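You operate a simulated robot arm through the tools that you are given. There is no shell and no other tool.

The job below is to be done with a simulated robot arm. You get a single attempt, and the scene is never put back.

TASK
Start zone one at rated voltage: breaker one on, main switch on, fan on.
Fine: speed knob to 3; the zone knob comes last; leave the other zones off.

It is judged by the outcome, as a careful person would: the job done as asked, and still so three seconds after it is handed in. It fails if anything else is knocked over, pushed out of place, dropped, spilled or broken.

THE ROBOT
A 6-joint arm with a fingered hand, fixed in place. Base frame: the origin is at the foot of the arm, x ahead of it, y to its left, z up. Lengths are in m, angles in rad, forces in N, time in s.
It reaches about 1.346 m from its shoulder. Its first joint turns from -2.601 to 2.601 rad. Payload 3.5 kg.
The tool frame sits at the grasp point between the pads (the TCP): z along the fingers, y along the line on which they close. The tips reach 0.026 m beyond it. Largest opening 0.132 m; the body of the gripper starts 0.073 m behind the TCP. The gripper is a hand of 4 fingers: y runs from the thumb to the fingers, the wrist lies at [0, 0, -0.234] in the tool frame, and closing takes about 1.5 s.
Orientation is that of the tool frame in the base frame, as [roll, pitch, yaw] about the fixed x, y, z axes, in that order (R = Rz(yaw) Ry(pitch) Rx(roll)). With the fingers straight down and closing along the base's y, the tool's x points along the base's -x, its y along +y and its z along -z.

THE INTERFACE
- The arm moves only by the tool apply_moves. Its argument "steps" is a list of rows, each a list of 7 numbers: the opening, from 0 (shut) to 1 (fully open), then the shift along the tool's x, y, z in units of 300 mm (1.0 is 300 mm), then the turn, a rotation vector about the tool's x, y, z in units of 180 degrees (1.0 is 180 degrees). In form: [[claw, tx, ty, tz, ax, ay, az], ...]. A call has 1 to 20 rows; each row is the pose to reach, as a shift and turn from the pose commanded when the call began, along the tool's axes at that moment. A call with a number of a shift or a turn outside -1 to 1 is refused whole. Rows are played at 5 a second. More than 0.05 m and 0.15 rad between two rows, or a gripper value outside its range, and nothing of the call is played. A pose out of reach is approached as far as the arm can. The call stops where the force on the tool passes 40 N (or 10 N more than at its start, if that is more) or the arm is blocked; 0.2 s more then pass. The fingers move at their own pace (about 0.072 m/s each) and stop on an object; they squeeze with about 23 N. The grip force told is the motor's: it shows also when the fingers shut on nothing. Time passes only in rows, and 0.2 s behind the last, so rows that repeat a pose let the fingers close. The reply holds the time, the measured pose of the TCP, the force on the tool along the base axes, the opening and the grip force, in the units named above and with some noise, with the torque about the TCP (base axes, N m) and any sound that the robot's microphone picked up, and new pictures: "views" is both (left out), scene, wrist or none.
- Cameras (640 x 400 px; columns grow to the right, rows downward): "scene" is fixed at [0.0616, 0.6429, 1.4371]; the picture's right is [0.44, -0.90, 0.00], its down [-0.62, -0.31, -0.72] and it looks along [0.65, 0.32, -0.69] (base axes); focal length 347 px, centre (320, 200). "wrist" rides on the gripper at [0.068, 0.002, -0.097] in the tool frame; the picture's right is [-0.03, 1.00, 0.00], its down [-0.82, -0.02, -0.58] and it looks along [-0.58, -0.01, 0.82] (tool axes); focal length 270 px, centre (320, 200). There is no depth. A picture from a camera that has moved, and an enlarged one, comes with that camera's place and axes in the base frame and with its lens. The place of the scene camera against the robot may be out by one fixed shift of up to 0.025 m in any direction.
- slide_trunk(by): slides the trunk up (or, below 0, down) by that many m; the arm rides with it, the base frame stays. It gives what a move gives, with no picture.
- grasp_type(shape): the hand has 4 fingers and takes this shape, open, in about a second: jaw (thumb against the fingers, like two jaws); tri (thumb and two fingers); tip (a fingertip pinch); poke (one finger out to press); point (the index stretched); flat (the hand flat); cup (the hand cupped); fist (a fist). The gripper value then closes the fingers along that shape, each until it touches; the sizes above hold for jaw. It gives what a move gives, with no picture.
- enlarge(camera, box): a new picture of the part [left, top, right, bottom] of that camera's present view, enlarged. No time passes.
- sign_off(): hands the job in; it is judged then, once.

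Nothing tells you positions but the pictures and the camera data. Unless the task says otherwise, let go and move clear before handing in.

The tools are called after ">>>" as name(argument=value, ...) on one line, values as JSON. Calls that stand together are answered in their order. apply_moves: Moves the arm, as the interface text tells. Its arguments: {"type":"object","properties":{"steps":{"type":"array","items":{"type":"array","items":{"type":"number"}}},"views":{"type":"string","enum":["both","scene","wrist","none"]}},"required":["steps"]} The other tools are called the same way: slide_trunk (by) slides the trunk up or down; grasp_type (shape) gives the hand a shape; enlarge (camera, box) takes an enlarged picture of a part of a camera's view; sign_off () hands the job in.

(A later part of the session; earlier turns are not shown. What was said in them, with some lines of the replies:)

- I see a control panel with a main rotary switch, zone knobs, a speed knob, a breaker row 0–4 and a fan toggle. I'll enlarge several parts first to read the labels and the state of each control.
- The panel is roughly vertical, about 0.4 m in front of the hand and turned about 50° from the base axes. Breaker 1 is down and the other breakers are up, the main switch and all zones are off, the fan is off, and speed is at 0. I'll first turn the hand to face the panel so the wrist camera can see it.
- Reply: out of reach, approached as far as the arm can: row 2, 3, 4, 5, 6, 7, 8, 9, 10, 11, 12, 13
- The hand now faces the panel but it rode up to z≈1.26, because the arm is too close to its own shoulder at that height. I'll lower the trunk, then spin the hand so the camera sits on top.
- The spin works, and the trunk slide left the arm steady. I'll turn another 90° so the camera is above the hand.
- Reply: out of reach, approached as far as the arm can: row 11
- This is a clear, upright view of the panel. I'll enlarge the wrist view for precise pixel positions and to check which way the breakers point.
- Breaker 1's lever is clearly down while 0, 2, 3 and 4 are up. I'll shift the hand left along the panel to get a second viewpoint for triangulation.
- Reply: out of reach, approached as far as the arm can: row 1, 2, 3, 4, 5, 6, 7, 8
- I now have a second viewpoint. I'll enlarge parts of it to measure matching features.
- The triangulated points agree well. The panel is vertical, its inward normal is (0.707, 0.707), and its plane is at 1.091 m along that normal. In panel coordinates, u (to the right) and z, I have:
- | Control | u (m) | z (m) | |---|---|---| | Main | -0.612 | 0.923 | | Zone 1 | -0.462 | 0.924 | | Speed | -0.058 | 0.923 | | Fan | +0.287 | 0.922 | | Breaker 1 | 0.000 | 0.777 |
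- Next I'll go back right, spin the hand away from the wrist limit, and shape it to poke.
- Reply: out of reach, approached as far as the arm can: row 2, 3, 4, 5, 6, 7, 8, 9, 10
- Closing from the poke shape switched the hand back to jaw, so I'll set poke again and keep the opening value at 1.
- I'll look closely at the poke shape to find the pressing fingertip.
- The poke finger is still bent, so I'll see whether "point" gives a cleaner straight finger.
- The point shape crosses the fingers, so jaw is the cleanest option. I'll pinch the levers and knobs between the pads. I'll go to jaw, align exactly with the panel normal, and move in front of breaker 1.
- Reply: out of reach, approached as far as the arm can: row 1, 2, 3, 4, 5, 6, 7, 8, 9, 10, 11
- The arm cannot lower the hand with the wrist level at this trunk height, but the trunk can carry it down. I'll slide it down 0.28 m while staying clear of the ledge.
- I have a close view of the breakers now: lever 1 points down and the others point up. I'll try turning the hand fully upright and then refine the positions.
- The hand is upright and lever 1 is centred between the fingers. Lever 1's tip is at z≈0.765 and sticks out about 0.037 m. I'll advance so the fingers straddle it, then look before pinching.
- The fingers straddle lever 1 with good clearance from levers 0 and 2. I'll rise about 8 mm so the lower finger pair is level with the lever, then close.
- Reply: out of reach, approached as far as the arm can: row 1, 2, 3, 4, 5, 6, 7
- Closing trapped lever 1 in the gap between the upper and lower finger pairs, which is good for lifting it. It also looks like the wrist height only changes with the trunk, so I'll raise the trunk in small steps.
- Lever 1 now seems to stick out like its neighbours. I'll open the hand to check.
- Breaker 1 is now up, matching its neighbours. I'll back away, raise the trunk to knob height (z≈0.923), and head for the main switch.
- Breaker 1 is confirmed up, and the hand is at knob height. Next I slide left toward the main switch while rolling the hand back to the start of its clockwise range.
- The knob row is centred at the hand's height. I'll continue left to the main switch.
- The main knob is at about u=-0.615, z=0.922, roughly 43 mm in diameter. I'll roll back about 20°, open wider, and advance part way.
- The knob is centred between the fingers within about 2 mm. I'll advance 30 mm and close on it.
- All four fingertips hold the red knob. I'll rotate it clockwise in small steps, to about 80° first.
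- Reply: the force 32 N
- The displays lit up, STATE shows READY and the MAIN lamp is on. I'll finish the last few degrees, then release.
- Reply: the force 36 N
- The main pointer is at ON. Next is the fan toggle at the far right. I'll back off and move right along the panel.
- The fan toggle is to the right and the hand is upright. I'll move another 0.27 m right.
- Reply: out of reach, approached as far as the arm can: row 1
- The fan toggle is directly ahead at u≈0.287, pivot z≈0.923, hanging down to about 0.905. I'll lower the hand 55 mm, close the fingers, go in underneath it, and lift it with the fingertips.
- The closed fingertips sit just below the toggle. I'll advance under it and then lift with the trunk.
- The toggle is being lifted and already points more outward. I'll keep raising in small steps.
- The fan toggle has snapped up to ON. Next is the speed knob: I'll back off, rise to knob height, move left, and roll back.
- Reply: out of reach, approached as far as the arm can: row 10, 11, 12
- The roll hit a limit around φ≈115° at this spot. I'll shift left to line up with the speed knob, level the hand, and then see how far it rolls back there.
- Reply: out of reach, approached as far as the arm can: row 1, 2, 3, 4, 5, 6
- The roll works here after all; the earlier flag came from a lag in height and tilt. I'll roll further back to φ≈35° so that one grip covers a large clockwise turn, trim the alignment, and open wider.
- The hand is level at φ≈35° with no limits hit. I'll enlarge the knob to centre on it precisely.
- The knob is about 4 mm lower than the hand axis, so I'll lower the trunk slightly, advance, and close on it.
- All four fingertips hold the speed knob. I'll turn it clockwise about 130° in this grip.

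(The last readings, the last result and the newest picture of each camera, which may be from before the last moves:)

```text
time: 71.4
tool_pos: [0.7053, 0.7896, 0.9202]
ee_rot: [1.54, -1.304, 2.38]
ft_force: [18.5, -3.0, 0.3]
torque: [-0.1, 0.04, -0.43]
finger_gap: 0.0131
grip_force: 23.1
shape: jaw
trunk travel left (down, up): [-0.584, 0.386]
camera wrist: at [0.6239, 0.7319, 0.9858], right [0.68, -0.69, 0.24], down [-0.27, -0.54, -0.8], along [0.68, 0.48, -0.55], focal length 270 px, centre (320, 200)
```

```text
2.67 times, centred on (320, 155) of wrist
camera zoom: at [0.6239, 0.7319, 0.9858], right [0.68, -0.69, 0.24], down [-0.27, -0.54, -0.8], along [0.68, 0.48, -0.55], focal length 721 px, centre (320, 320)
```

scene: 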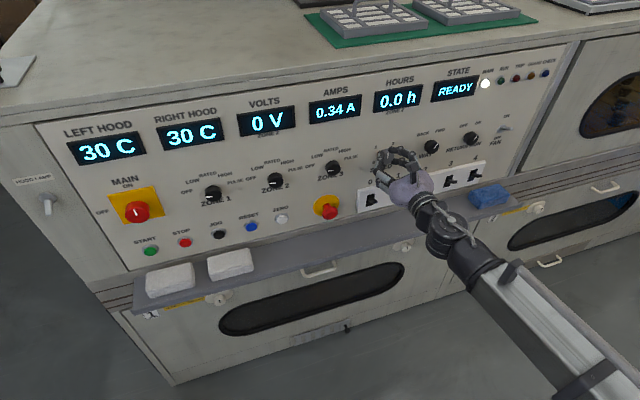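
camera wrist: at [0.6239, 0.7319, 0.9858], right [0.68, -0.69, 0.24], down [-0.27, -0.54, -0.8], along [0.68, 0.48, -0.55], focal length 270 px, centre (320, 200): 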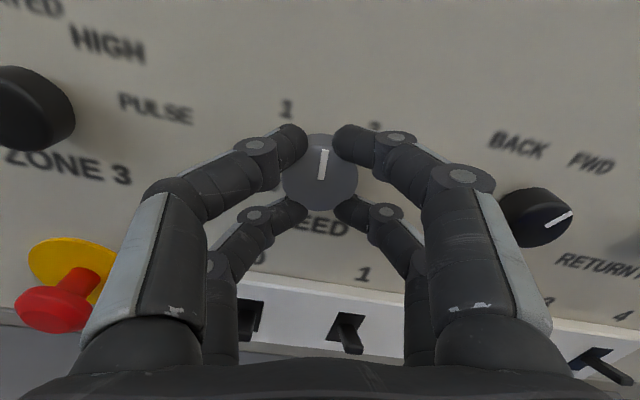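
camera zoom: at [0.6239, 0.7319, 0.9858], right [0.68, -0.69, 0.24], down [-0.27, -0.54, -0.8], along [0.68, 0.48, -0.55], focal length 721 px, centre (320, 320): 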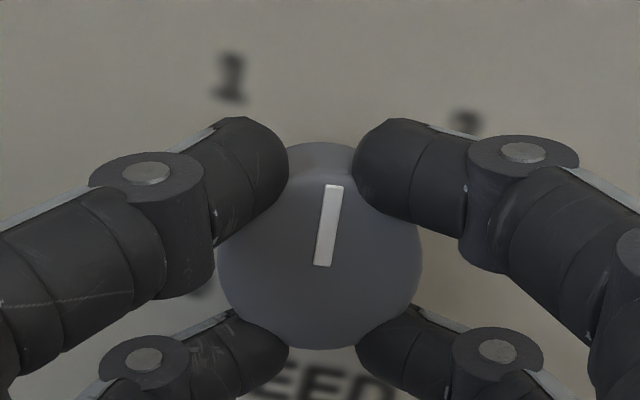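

The knob followed and the pointer is now between 1 and 2. I'll release, roll the hand back, and regrip for the second half.

>>> apply_moves(steps=[[0.3, 0, 0, 0, 0, 0, 0], [0.6, 0, 0, 0, 0, 0, 0], [0.6, 0, 0, 0, 0, 0, 0], [0.6, 0, 0, -0.06, 0, 0, 0], [0.6, 0, 0, -0.13, 0, 0, 0]], views="wrist")

>>> apply_moves(steps=[[0.6, 0, 0, 0, 0, 0, -0.04], [0.6, 0, 0, 0, 0, 0, -0.08], [0.6, 0, 0, 0, 0, 0, -0.12], [0.6, 0, 0, 0, 0, 0, -0.16], [0.6, 0, 0, 0, 0, 0, -0.2], [0.6, 0, 0, 0, 0, 0, -0.24], [0.6, 0, 0, 0, 0, 0, -0.28], [0.6, 0, 0, 0, 0, 0, -0.32], [0.6, 0, 0, 0, 0, 0, -0.36], [0.6, 0, 0, 0, 0, 0, -0.4], [0.6, 0, 0, 0, 0, 0, -0.44], [0.6, 0, 0, 0, 0, 0, -0.48], [0.6, 0, 0, 0, 0, 0, -0.52], [0.6, 0, 0, 0, 0, 0, -0.56], [0.6, 0, 0, 0, 0, 0, -0.6], [0.6, 0, 0, 0, 0, 0, -0.64], [0.6, 0, 0, 0, 0, 0, -0.68], [0.6, 0, 0, 0, 0, 0, -0.72], [0.6, 0, 0, 0, 0, 0, -0.75], [0.6, 0, 0, 0, 0, 0, -0.75]], views="wrist")

>>> enlarge(camera="wrist", box=[240, 50, 400, 150])

```text
time: 72.6
tool_pos: [0.6752, 0.7627, 0.9198]
ee_rot: [1.543, -1.301, 2.384]
ft_force: [0.5, 0.8, -0.1]
torque: [0.02, -0.01, 0.02]
finger_gap: 0.0786
grip_force: 0.0
shape: jaw
trunk travel left (down, up): [-0.584, 0.386]
camera wrist: at [0.5935, 0.7049, 0.9862], right [0.68, -0.69, 0.24], down [-0.27, -0.54, -0.8], along [0.68, 0.48, -0.55], focal length 270 px, centre (320, 200)
```

wrist: 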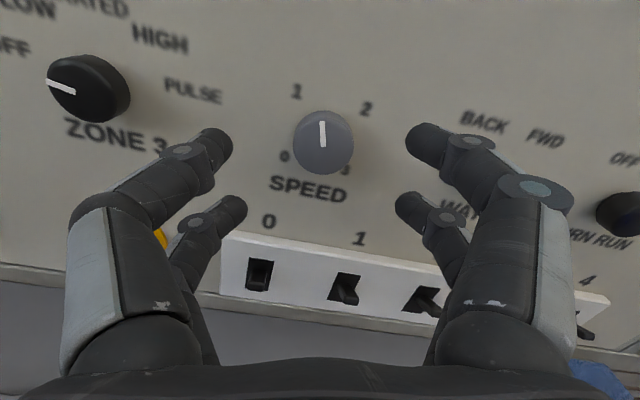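

```text
time: 76.8
tool_pos: [0.675, 0.7633, 0.921]
ee_rot: [1.553, 1.056, 2.337]
ft_force: [0.1, 0.1, 0.9]
torque: [0.01, -0.07, 0.0]
finger_gap: 0.0787
grip_force: 0.1
shape: jaw
trunk travel left (down, up): [-0.584, 0.386]
camera wrist: at [0.5824, 0.7189, 0.8612], right [-0.61, 0.61, 0.51], down [-0.12, -0.71, 0.7], along [0.79, 0.36, 0.5], focal length 270 px, centre (320, 200)
```

wrist: 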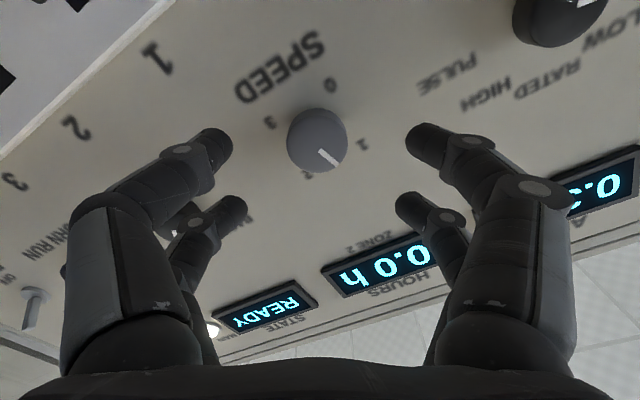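

```text
4.00 times, centred on (320, 100) of wrist
camera zoom: at [0.5824, 0.7189, 0.8612], right [-0.61, 0.61, 0.51], down [-0.12, -0.71, 0.7], along [0.79, 0.36, 0.5], focal length 1081 px, centre (320, 600)
```

zoom: 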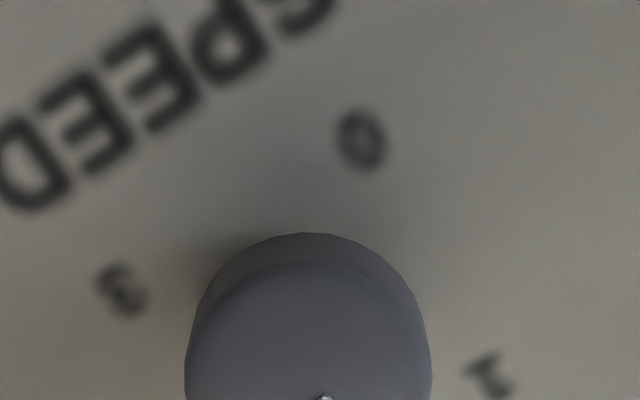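

There's no spring-back: the pointer stayed midway between 1 and 2. I'll regrip and turn clockwise again.

>>> apply_moves(steps=[[0.6, 0, 0, 0.07, 0, 0, 0], [0.6, 0, 0, 0.132, 0, 0, 0], [0.3, 0, 0, 0.132, 0, 0, 0], [0, 0, 0, 0.132, 0, 0, 0], [0, 0, 0, 0.132, 0, 0, 0], [0, 0, 0, 0.132, 0, 0, 0], [0, 0, 0, 0.132, 0, 0, 0]], views="none")

>>> apply_moves(steps=[[0, 0, 0, 0, 0, 0, 0.04], [0, 0, 0, 0, 0, 0, 0.08], [0, 0, 0, 0, 0, 0, 0.12], [0, 0, 0, 0, 0, 0, 0.16], [0, 0, 0, 0, 0, 0, 0.2], [0, 0, 0, 0, 0, 0, 0.24], [0, 0, 0, 0, 0, 0, 0.28], [0, 0, 0, 0, 0, 0, 0.32], [0, 0, 0, 0, 0, 0, 0.36], [0, 0, 0, 0, 0, 0, 0.4], [0, 0, 0, 0, 0, 0, 0.44], [0, 0, 0, 0, 0, 0, 0.48], [0, 0, 0, 0, 0, 0, 0.52], [0, 0, 0, 0, 0, 0, 0.56], [0, 0, 0, 0, 0, 0, 0.6], [0, 0, 0, 0, 0, 0, 0.64], [0, 0, 0, 0, 0, 0, 0.68], [0, 0, 0, 0, 0, 0, 0.72]], views="wrist")

>>> enlarge(camera="wrist", box=[200, 80, 440, 230])

```text
time: 78.4
tool_pos: [0.7034, 0.7908, 0.9209]
ee_rot: [1.553, 1.055, 2.337]
ft_force: [6.3, 3.0, 5.2]
torque: [0.04, -0.07, -0.02]
finger_gap: 0.0146
grip_force: 22.9
shape: jaw
trunk travel left (down, up): [-0.584, 0.386]
```

```text
time: 82.2
tool_pos: [0.7058, 0.7891, 0.9195]
ee_rot: [1.547, -1.209, 2.371]
ft_force: [8.4, -14.7, -12.3]
torque: [-0.34, 0.26, -0.45]
finger_gap: 0.0139
grip_force: 22.9
shape: jaw
trunk travel left (down, up): [-0.584, 0.386]
camera wrist: at [0.62, 0.7366, 0.9837], right [0.66, -0.67, 0.33], down [-0.22, -0.59, -0.78], along [0.72, 0.44, -0.54], focal length 270 px, centre (320, 200)
```

wrist: 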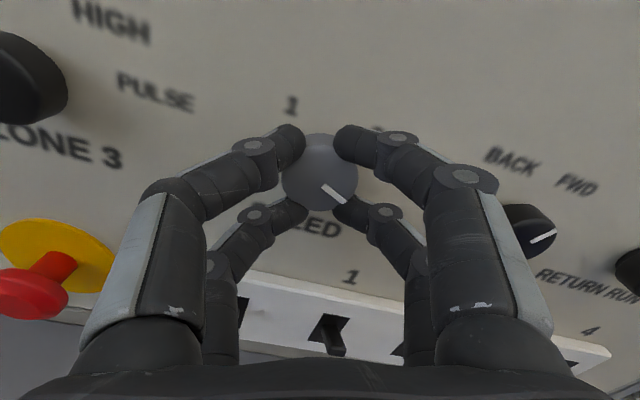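

```text
2.67 times, centred on (320, 155) of wrist
camera zoom: at [0.62, 0.7366, 0.9837], right [0.66, -0.67, 0.33], down [-0.22, -0.59, -0.78], along [0.72, 0.44, -0.54], focal length 721 px, centre (320, 320)
```

zoom: 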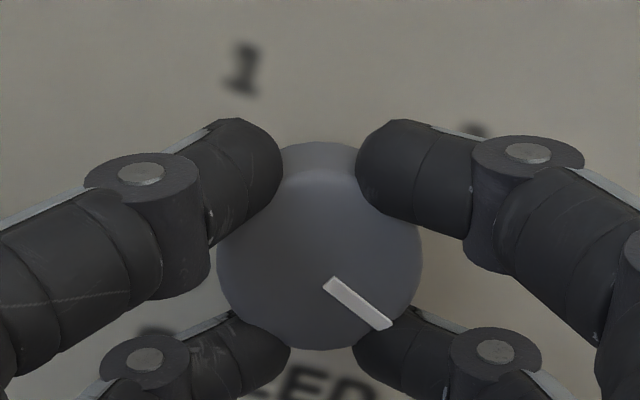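

The pointer is close to 3 but not fully there. I'll turn a little more.

>>> apply_moves(steps=[[0, 0, 0, 0, 0, 0, 0.03], [0, 0, 0, 0, 0, 0, 0.06], [0, 0, 0, 0, 0, 0, 0.08]], views="none")

>>> apply_moves(steps=[[0.3, 0, 0, 0, 0, 0, 0], [0.6, 0, 0, 0, 0, 0, 0], [0.6, 0, 0, 0, 0, 0, 0], [0.6, 0, 0, -0.06, 0, 0, 0], [0.6, 0, 0, -0.13, 0, 0, 0]], views="both")

>>> enlarge(camera="wrist", box=[240, 80, 400, 220])

>>> enlarge(camera="scene", box=[350, 110, 430, 210])

```text
time: 83.0
tool_pos: [0.7046, 0.7895, 0.9202]
ee_rot: [1.585, -1.459, 2.337]
ft_force: [13.0, -5.4, 11.6]
torque: [0.16, -0.18, -0.37]
finger_gap: 0.0134
grip_force: 23.5
shape: jaw
trunk travel left (down, up): [-0.584, 0.386]
```

```text
time: 84.2
tool_pos: [0.6761, 0.763, 0.9181]
ee_rot: [1.592, -1.457, 2.331]
ft_force: [0.7, -0.5, -0.5]
torque: [-0.01, 0.01, -0.01]
finger_gap: 0.0788
grip_force: 0.1
shape: jaw
trunk travel left (down, up): [-0.584, 0.386]
camera wrist: at [0.6028, 0.6984, 0.9865], right [0.7, -0.71, 0.09], down [-0.36, -0.46, -0.81], along [0.61, 0.54, -0.58], focal length 270 px, centre (320, 200)
```

scene: 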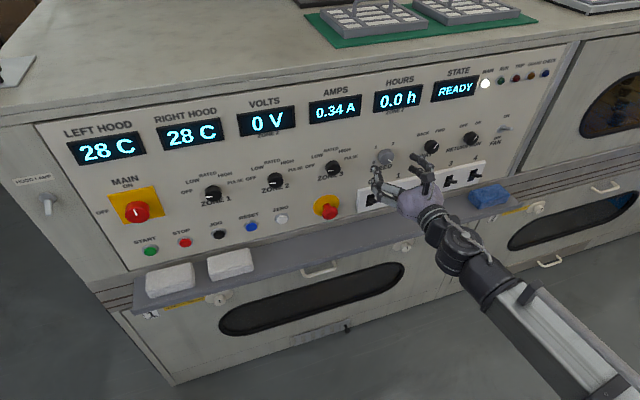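
wrist: 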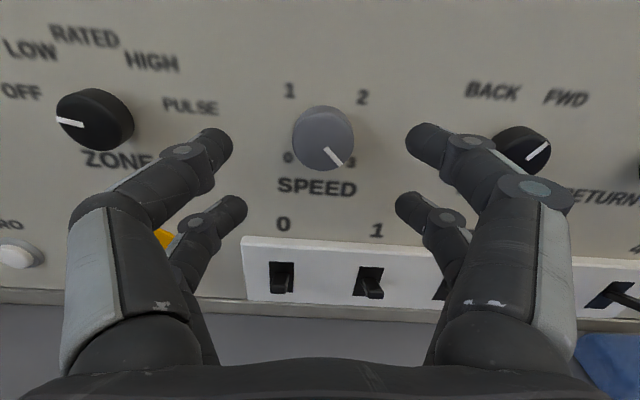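

```text
2.86 times, centred on (320, 150) of wrist
camera zoom: at [0.6028, 0.6984, 0.9865], right [0.7, -0.71, 0.09], down [-0.36, -0.46, -0.81], along [0.61, 0.54, -0.58], focal length 772 px, centre (320, 343)
```

zoom: 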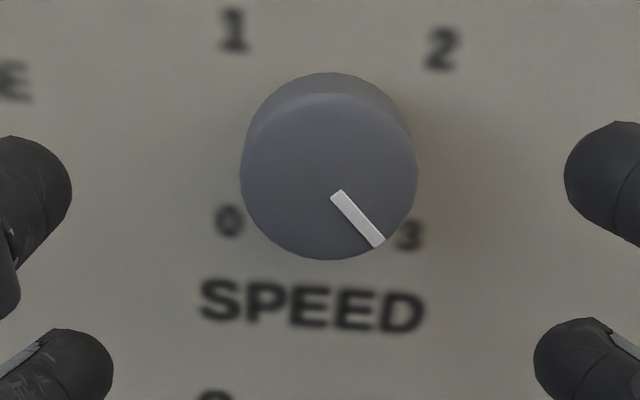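

```text
4.00 times, centred on (390, 160) of scene
camera zoom: at [0.0616, 0.6429, 1.4371], right [0.44, -0.9, 0.0], down [-0.62, -0.31, -0.72], along [0.65, 0.32, -0.69], focal length 1390 px, centre (40, 360)
```

zoom: 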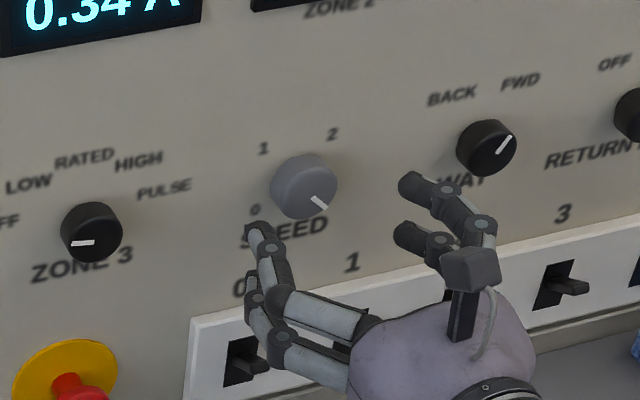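

Speed points exactly at 3. The zone 1 knob comes last, as asked. I'll back off, move left to it, and roll back to φ≈70°.

>>> apply_moves(steps=[[0.6, 0, 0, -0.12, 0, 0, 0], [0.6, 0, 0, -0.24, 0, 0, 0], [0.6, 0, 0, -0.33, 0, 0, 0], [0.6, 0.0128, -0.112, -0.33, 0, 0, -0.0375], [0.6, 0.0255, -0.2235, -0.33, 0, 0, -0.075], [0.6, 0.038, -0.335, -0.33, 0, 0, -0.1125], [0.6, 0.051, -0.447, -0.33, 0, 0, -0.15], [0.6, 0.064, -0.559, -0.33, 0, 0, -0.1875], [0.6, 0.0765, -0.67, -0.33, 0, 0, -0.225], [0.6, 0.089, -0.782, -0.33, 0, 0, -0.2625], [0.6, 0.102, -0.894, -0.33, 0, 0, -0.3], [0.6, 0.102, -0.894, -0.33, 0, 0, -0.3]], views="wrist")

```text
time: 86.8
tool_pos: [0.4151, 0.8858, 0.9185]
ee_rot: [1.561, -0.513, 2.357]
ft_force: [-0.4, -0.3, -0.1]
torque: [0.0, 0.03, 0.03]
finger_gap: 0.0787
grip_force: 0.1
shape: jaw
trunk travel left (down, up): [-0.584, 0.386]
camera wrist: at [0.305, 0.8582, 0.9549], right [0.36, -0.37, 0.86], down [0.09, -0.9, -0.42], along [0.93, 0.23, -0.29], focal length 270 px, centre (320, 200)
```

wrist: 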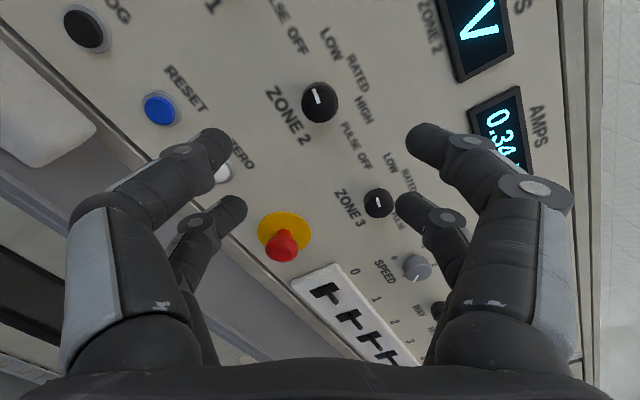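

>>> apply_moves(steps=[[0.6, 0.054, -0.03, 0, 0, 0, -0.04], [0.6, 0.108, -0.061, 0, 0, 0, -0.08], [0.6, 0.162, -0.091, 0, 0, 0, -0.12], [0.6, 0.216, -0.122, 0, 0, 0, -0.16], [0.6, 0.27, -0.152, 0, 0, 0, -0.2], [0.6, 0.324, -0.183, 0, 0, 0, -0.24], [0.6, 0.376, -0.213, 0, 0, 0, -0.275], [0.6, 0.376, -0.213, 0, 0, 0, -0.275]], views="both")

>>> enlarge(camera="wrist", box=[240, 30, 400, 130])

```text
time: 88.6
tool_pos: [0.3243, 0.9776, 0.9202]
ee_rot: [1.563, 0.349, 2.35]
ft_force: [0.2, -0.8, -0.2]
torque: [0.02, -0.02, -0.04]
finger_gap: 0.0787
grip_force: 0.1
shape: jaw
trunk travel left (down, up): [-0.584, 0.386]
camera wrist: at [0.2099, 0.9543, 0.8979], right [-0.23, 0.22, 0.95], down [0.13, -0.96, 0.26], along [0.96, 0.19, 0.19], focal length 270 px, centre (320, 200)
```

scene: 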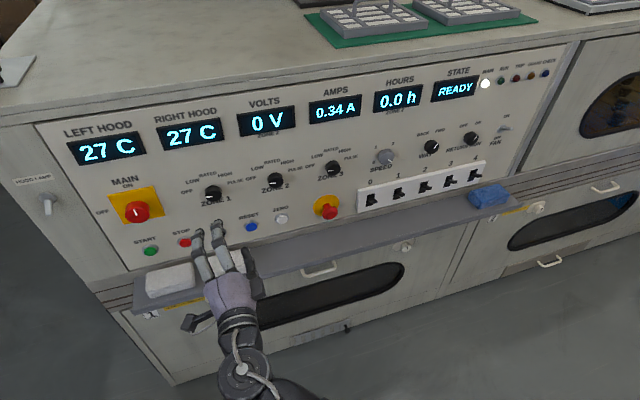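
wrist: 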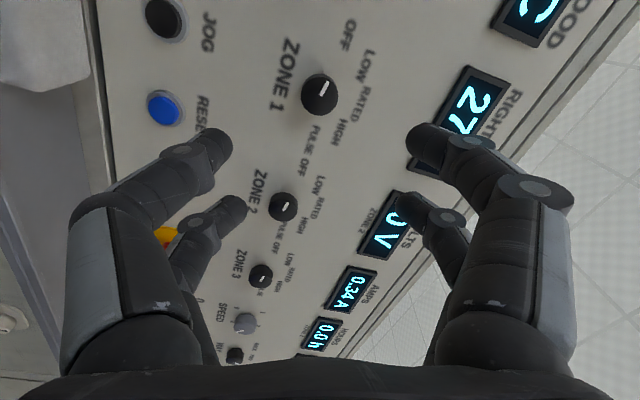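

```text
4.00 times, centred on (320, 80) of wrist
camera zoom: at [0.2099, 0.9543, 0.8979], right [-0.23, 0.22, 0.95], down [0.13, -0.96, 0.26], along [0.96, 0.19, 0.19], focal length 1081 px, centre (320, 680)
```

zoom: 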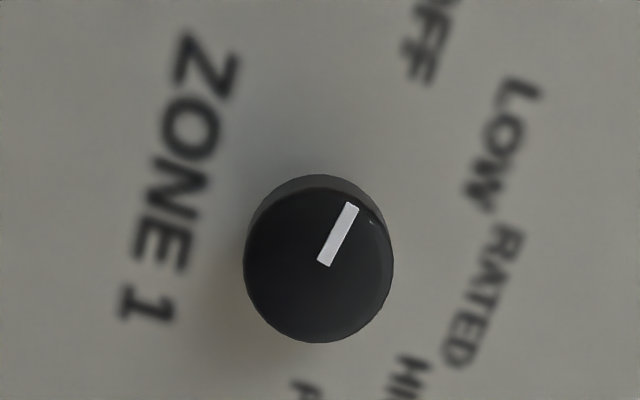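

The hand is lined up with zone 1 to within a few millimetres. I'll trim left slightly, advance, and close.

>>> apply_moves(steps=[[0.6, 0.004, 0.001, 0.12, 0, 0, 0], [0.6, 0.008, 0.003, 0.24, 0, 0, 0], [0.6, 0.011, 0.004, 0.36, 0, 0, 0], [0.6, 0.011, 0.004, 0.45, 0, 0, 0], [0.3, 0.011, 0.004, 0.45, 0, 0, 0], [0, 0.011, 0.004, 0.45, 0, 0, 0], [0, 0.011, 0.004, 0.45, 0, 0, 0], [0, 0.011, 0.004, 0.45, 0, 0, 0], [0, 0.011, 0.004, 0.45, 0, 0, 0]], views="both")

>>> enlarge(camera="wrist", box=[240, 90, 400, 230])

```text
time: 90.6
tool_pos: [0.4173, 1.0755, 0.9206]
ee_rot: [1.56, 0.347, 2.349]
ft_force: [5.4, 6.7, 5.6]
torque: [0.12, -0.11, 0.0]
finger_gap: 0.0071
grip_force: 22.7
shape: jaw
trunk travel left (down, up): [-0.584, 0.386]
camera wrist: at [0.3031, 1.0528, 0.8983], right [-0.23, 0.22, 0.95], down [0.13, -0.96, 0.25], along [0.96, 0.19, 0.19], focal length 270 px, centre (320, 200)
```

scene: 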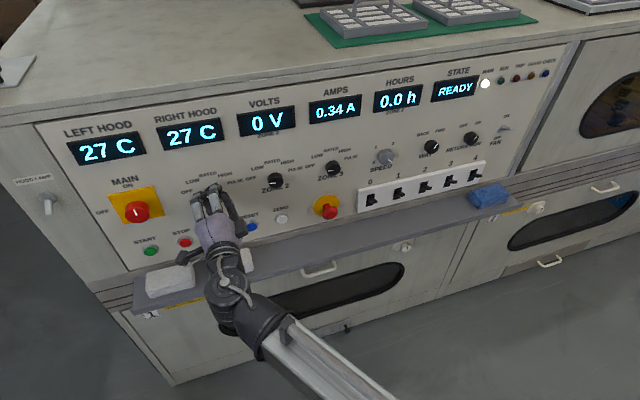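
wrist: 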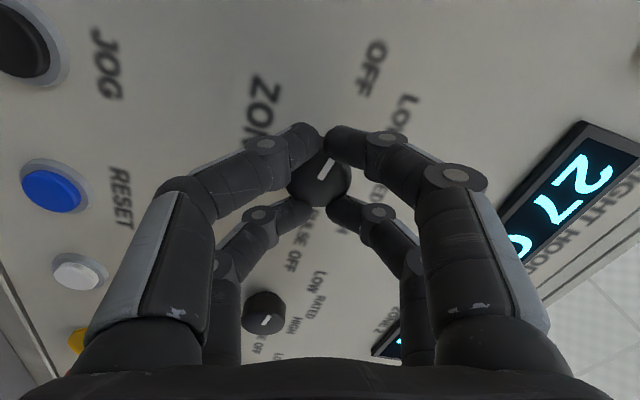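

```text
2.86 times, centred on (320, 160) of wrist
camera zoom: at [0.3031, 1.0528, 0.8983], right [-0.23, 0.22, 0.95], down [0.13, -0.96, 0.25], along [0.96, 0.19, 0.19], focal length 772 px, centre (320, 314)
```

zoom: 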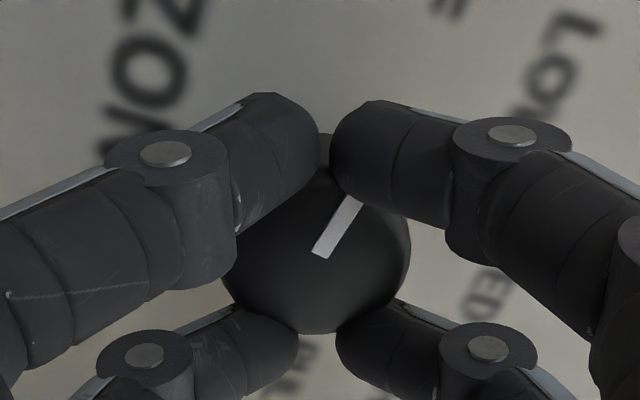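

The zone 1 knob is held. I'll turn clockwise about 72° and check before the final degrees.

>>> apply_moves(steps=[[0, 0, 0, 0, 0, 0, 0.04], [0, 0, 0, 0, 0, 0, 0.08], [0, 0, 0, 0, 0, 0, 0.12], [0, 0, 0, 0, 0, 0, 0.16], [0, 0, 0, 0, 0, 0, 0.2], [0, 0, 0, 0, 0, 0, 0.24], [0, 0, 0, 0, 0, 0, 0.28], [0, 0, 0, 0, 0, 0, 0.32], [0, 0, 0, 0, 0, 0, 0.36], [0, 0, 0, 0, 0, 0, 0.4]], views="both")

>>> enlarge(camera="wrist", box=[200, 30, 440, 230])

>>> enlarge(camera="scene", box=[160, 150, 280, 225])

```text
time: 92.8
tool_pos: [0.4171, 1.0734, 0.9209]
ee_rot: [1.557, -0.911, 2.361]
ft_force: [10.9, 9.6, 5.3]
torque: [0.01, 0.03, -0.13]
finger_gap: 0.0062
grip_force: 22.6
shape: jaw
trunk travel left (down, up): [-0.584, 0.386]
camera wrist: at [0.3204, 1.034, 0.9748], right [0.56, -0.58, 0.59], down [-0.07, -0.75, -0.66], along [0.82, 0.33, -0.46], focal length 270 px, centre (320, 200)
```

scene: 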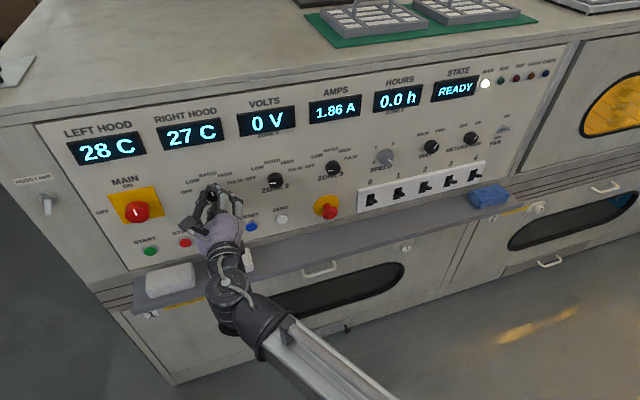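
wrist: 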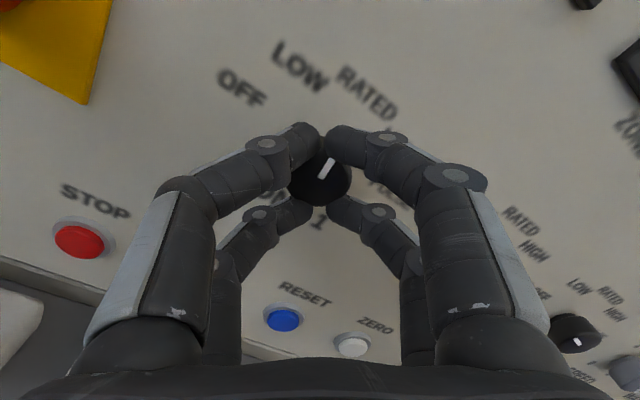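

```text
2.00 times, centred on (320, 130) of wrist
camera zoom: at [0.3204, 1.034, 0.9748], right [0.56, -0.58, 0.59], down [-0.07, -0.75, -0.66], along [0.82, 0.33, -0.46], focal length 541 px, centre (320, 340)
```

zoom: 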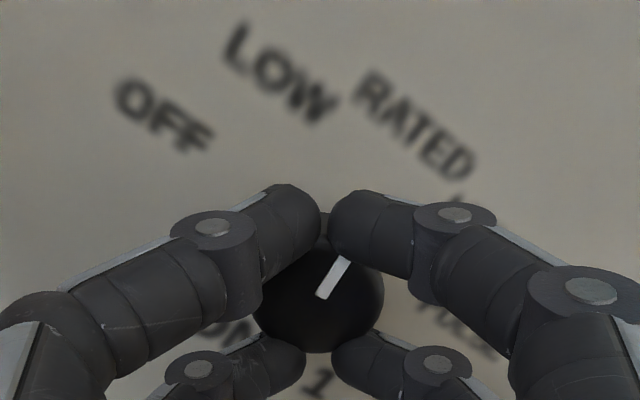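

```text
5.33 times, centred on (220, 188) of scene
camera zoom: at [0.0616, 0.6429, 1.4371], right [0.44, -0.9, 0.0], down [-0.62, -0.31, -0.72], along [0.65, 0.32, -0.69], focal length 1853 px, centre (853, 267)
```

zoom: 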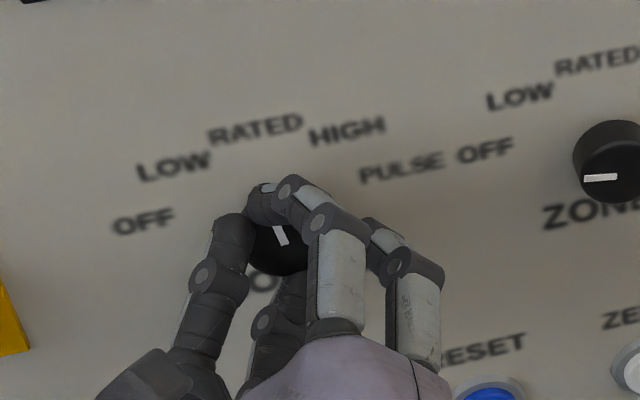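

Zone 1 is energising, with a glow in the furnace window. The pointer is about 9° short of RATED, so I'll add the last bit and then check.

>>> apply_moves(steps=[[0, 0, 0, 0, 0, 0, 0.025], [0, 0, 0, 0, 0, 0, 0.05], [0, 0, 0, 0, 0, 0, 0.05]], views="none")

>>> apply_moves(steps=[[0.3, 0, 0, 0, 0, 0, 0], [0.6, 0, 0, 0, 0, 0, 0], [0.6, 0, 0, 0, 0, 0, 0], [0.6, 0, 0, -0.08, 0, 0, 0], [0.6, 0, 0, -0.16, 0, 0, 0]], views="both")

>>> enlarge(camera="wrist", box=[220, 20, 420, 180])

>>> enlarge(camera="scene", box=[160, 150, 280, 225])

```text
time: 93.6
tool_pos: [0.4176, 1.0747, 0.9209]
ee_rot: [1.555, -1.065, 2.367]
ft_force: [10.9, 4.1, 2.2]
torque: [-0.09, 0.05, -0.22]
finger_gap: 0.0064
grip_force: 23.0
shape: jaw
trunk travel left (down, up): [-0.584, 0.386]
```

```text
time: 94.8
tool_pos: [0.3822, 1.04, 0.9194]
ee_rot: [1.554, -1.065, 2.367]
ft_force: [0.5, 0.2, -0.7]
torque: [0.01, 0.0, 0.01]
finger_gap: 0.0785
grip_force: 0.1
shape: jaw
trunk travel left (down, up): [-0.584, 0.386]
camera wrist: at [0.2917, 0.9929, 0.9805], right [0.62, -0.63, 0.46], down [-0.14, -0.67, -0.73], along [0.77, 0.39, -0.51], focal length 270 px, centre (320, 200)
```

scene: 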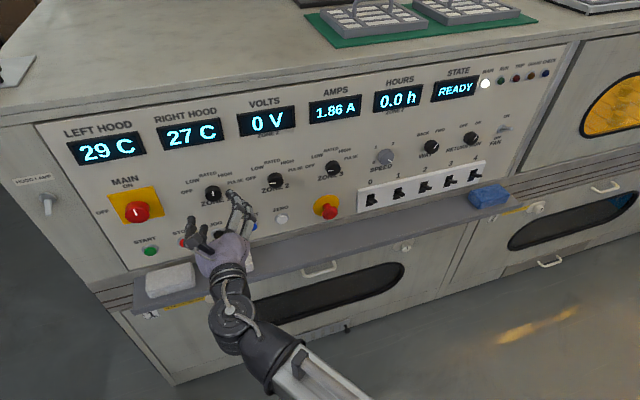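
wrist: 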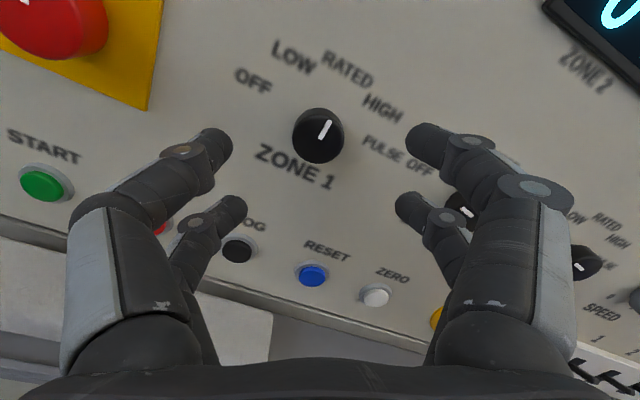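

```text
2.50 times, centred on (320, 100) of wrist
camera zoom: at [0.2917, 0.9929, 0.9805], right [0.62, -0.63, 0.46], down [-0.14, -0.67, -0.73], along [0.77, 0.39, -0.51], focal length 676 px, centre (320, 450)
```

zoom: 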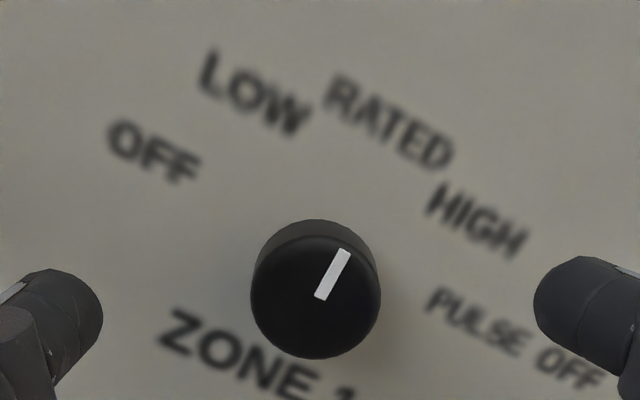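

```text
5.33 times, centred on (220, 188) of scene
camera zoom: at [0.0616, 0.6429, 1.4371], right [0.44, -0.9, 0.0], down [-0.62, -0.31, -0.72], along [0.65, 0.32, -0.69], focal length 1853 px, centre (853, 267)
```

zoom: 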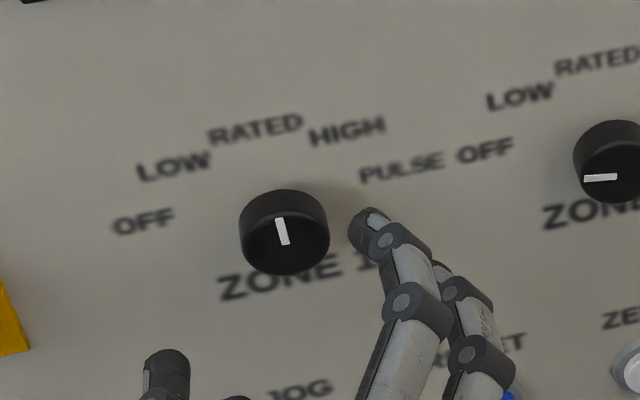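

Zone 1 points straight up at RATED, the furnace window glows, and amps rose to 1.86 A. I'll move the hand clear and inspect every control once more.

>>> apply_moves(steps=[[0.6, 0, 0, -0.15, 0, 0, 0], [0.6, 0, 0, -0.3, 0, 0, 0], [0.6, 0, 0, -0.45, 0, 0, 0], [0.6, 0, 0, -0.6, 0, 0, 0], [0.6, 0, 0, -0.75, 0, 0, 0], [0.6, 0, 0, -0.75, 0, 0, 0]], views="both")

>>> enlarge(camera="scene", box=[90, 150, 330, 300])

>>> enlarge(camera="scene", box=[340, 60, 580, 210])

>>> enlarge(camera="scene", box=[0, 140, 640, 400])

```text
time: 96.2
tool_pos: [0.2236, 0.8811, 0.9192]
ee_rot: [1.559, -1.065, 2.364]
ft_force: [0.5, 0.3, 0.0]
torque: [-0.02, 0.02, 0.03]
finger_gap: 0.0786
grip_force: 0.1
shape: jaw
trunk travel left (down, up): [-0.584, 0.386]
camera wrist: at [0.1319, 0.8349, 0.9802], right [0.62, -0.63, 0.46], down [-0.14, -0.67, -0.73], along [0.77, 0.39, -0.51], focal length 270 px, centre (320, 200)
```

scene: 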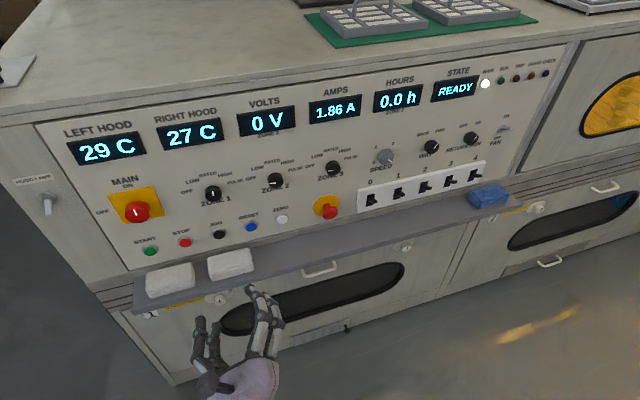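
wrist: 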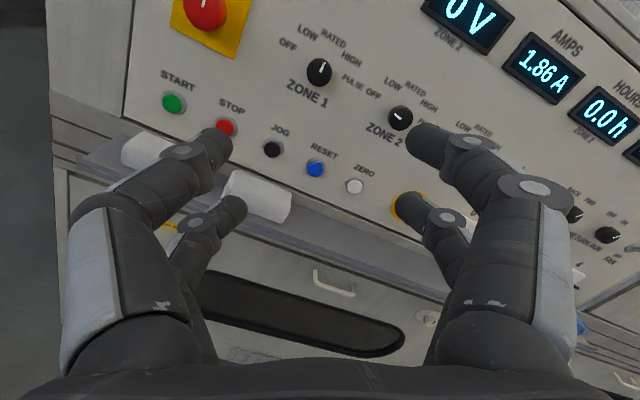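

```text
2.67 times, centred on (210, 225) of scene
camera zoom: at [0.0616, 0.6429, 1.4371], right [0.44, -0.9, 0.0], down [-0.62, -0.31, -0.72], along [0.65, 0.32, -0.69], focal length 926 px, centre (613, 133)
```

zoom: 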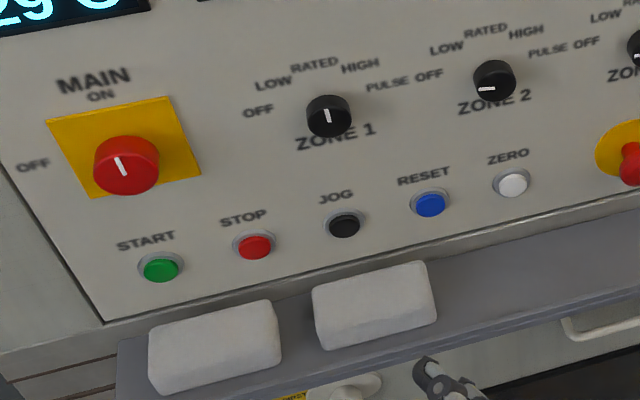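

```text
2.67 times, centred on (460, 135) of scene
camera zoom: at [0.0616, 0.6429, 1.4371], right [0.44, -0.9, 0.0], down [-0.62, -0.31, -0.72], along [0.65, 0.32, -0.69], focal length 926 px, centre (-53, 373)
```

zoom: 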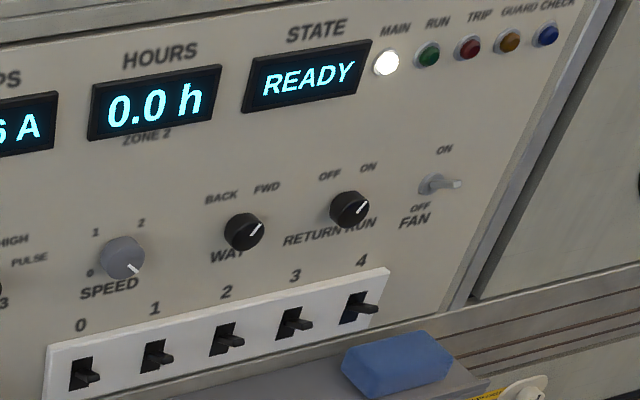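

```text
1.00 times, centred on (320, 270) of scene (not enlarged: the box is as wide or as high as the picture)
camera zoom: at [0.0616, 0.6429, 1.4371], right [0.44, -0.9, 0.0], down [-0.62, -0.31, -0.72], along [0.65, 0.32, -0.69], focal length 347 px, centre (320, 130)
```

zoom: 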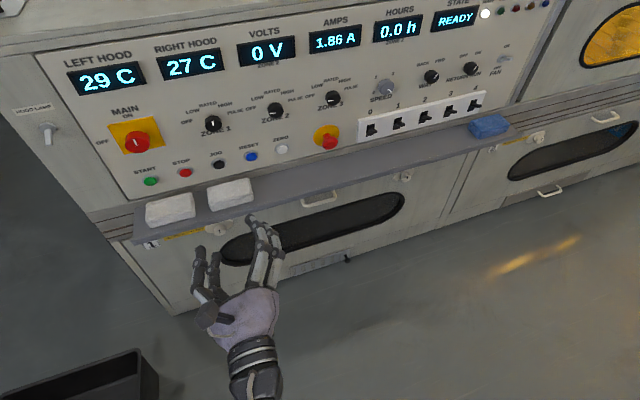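

Everything is in the requested state:
- Breaker 1 is up, like its neighbours.
- The main switch is on, with displays lit and the MAIN lamp on.
- The fan is on and speed is at 3.
- Zone 1 was set last and points at RATED; zones 2 and 3 are off.
- Nothing was disturbed and the hand is clear, so I'm handing in.

>>> sign_off()

```text
The job is handed in.
```

The job is handed in, and zone one is running at rated voltage. I haven't seen the judge's result. In my last look at the panel:

- **Breaker 1:** flipped up to match the other four. The breakers have no on/off marks, so I took up as on, which is how the fan switch is labelled.
- **Main switch:** on, with the displays lit and the MAIN lamp showing.
- **Fan:** on.
- **Speed knob:** at 3.
- **Zone 1 knob:** set last, pointing at RATED. The furnace window glows, and the amps rose from 0.34 to 1.86 A.
- **Zones 2 and 3:** left off.

The STATE display still reads READY rather than RUN. I didn't press START because you didn't ask for it. The VOLTS display shows 0 V, but it's labelled for zone 2, so it doesn't confirm zone one's voltage.

Nothing else was moved or knocked, and the hand is clear of the panel.
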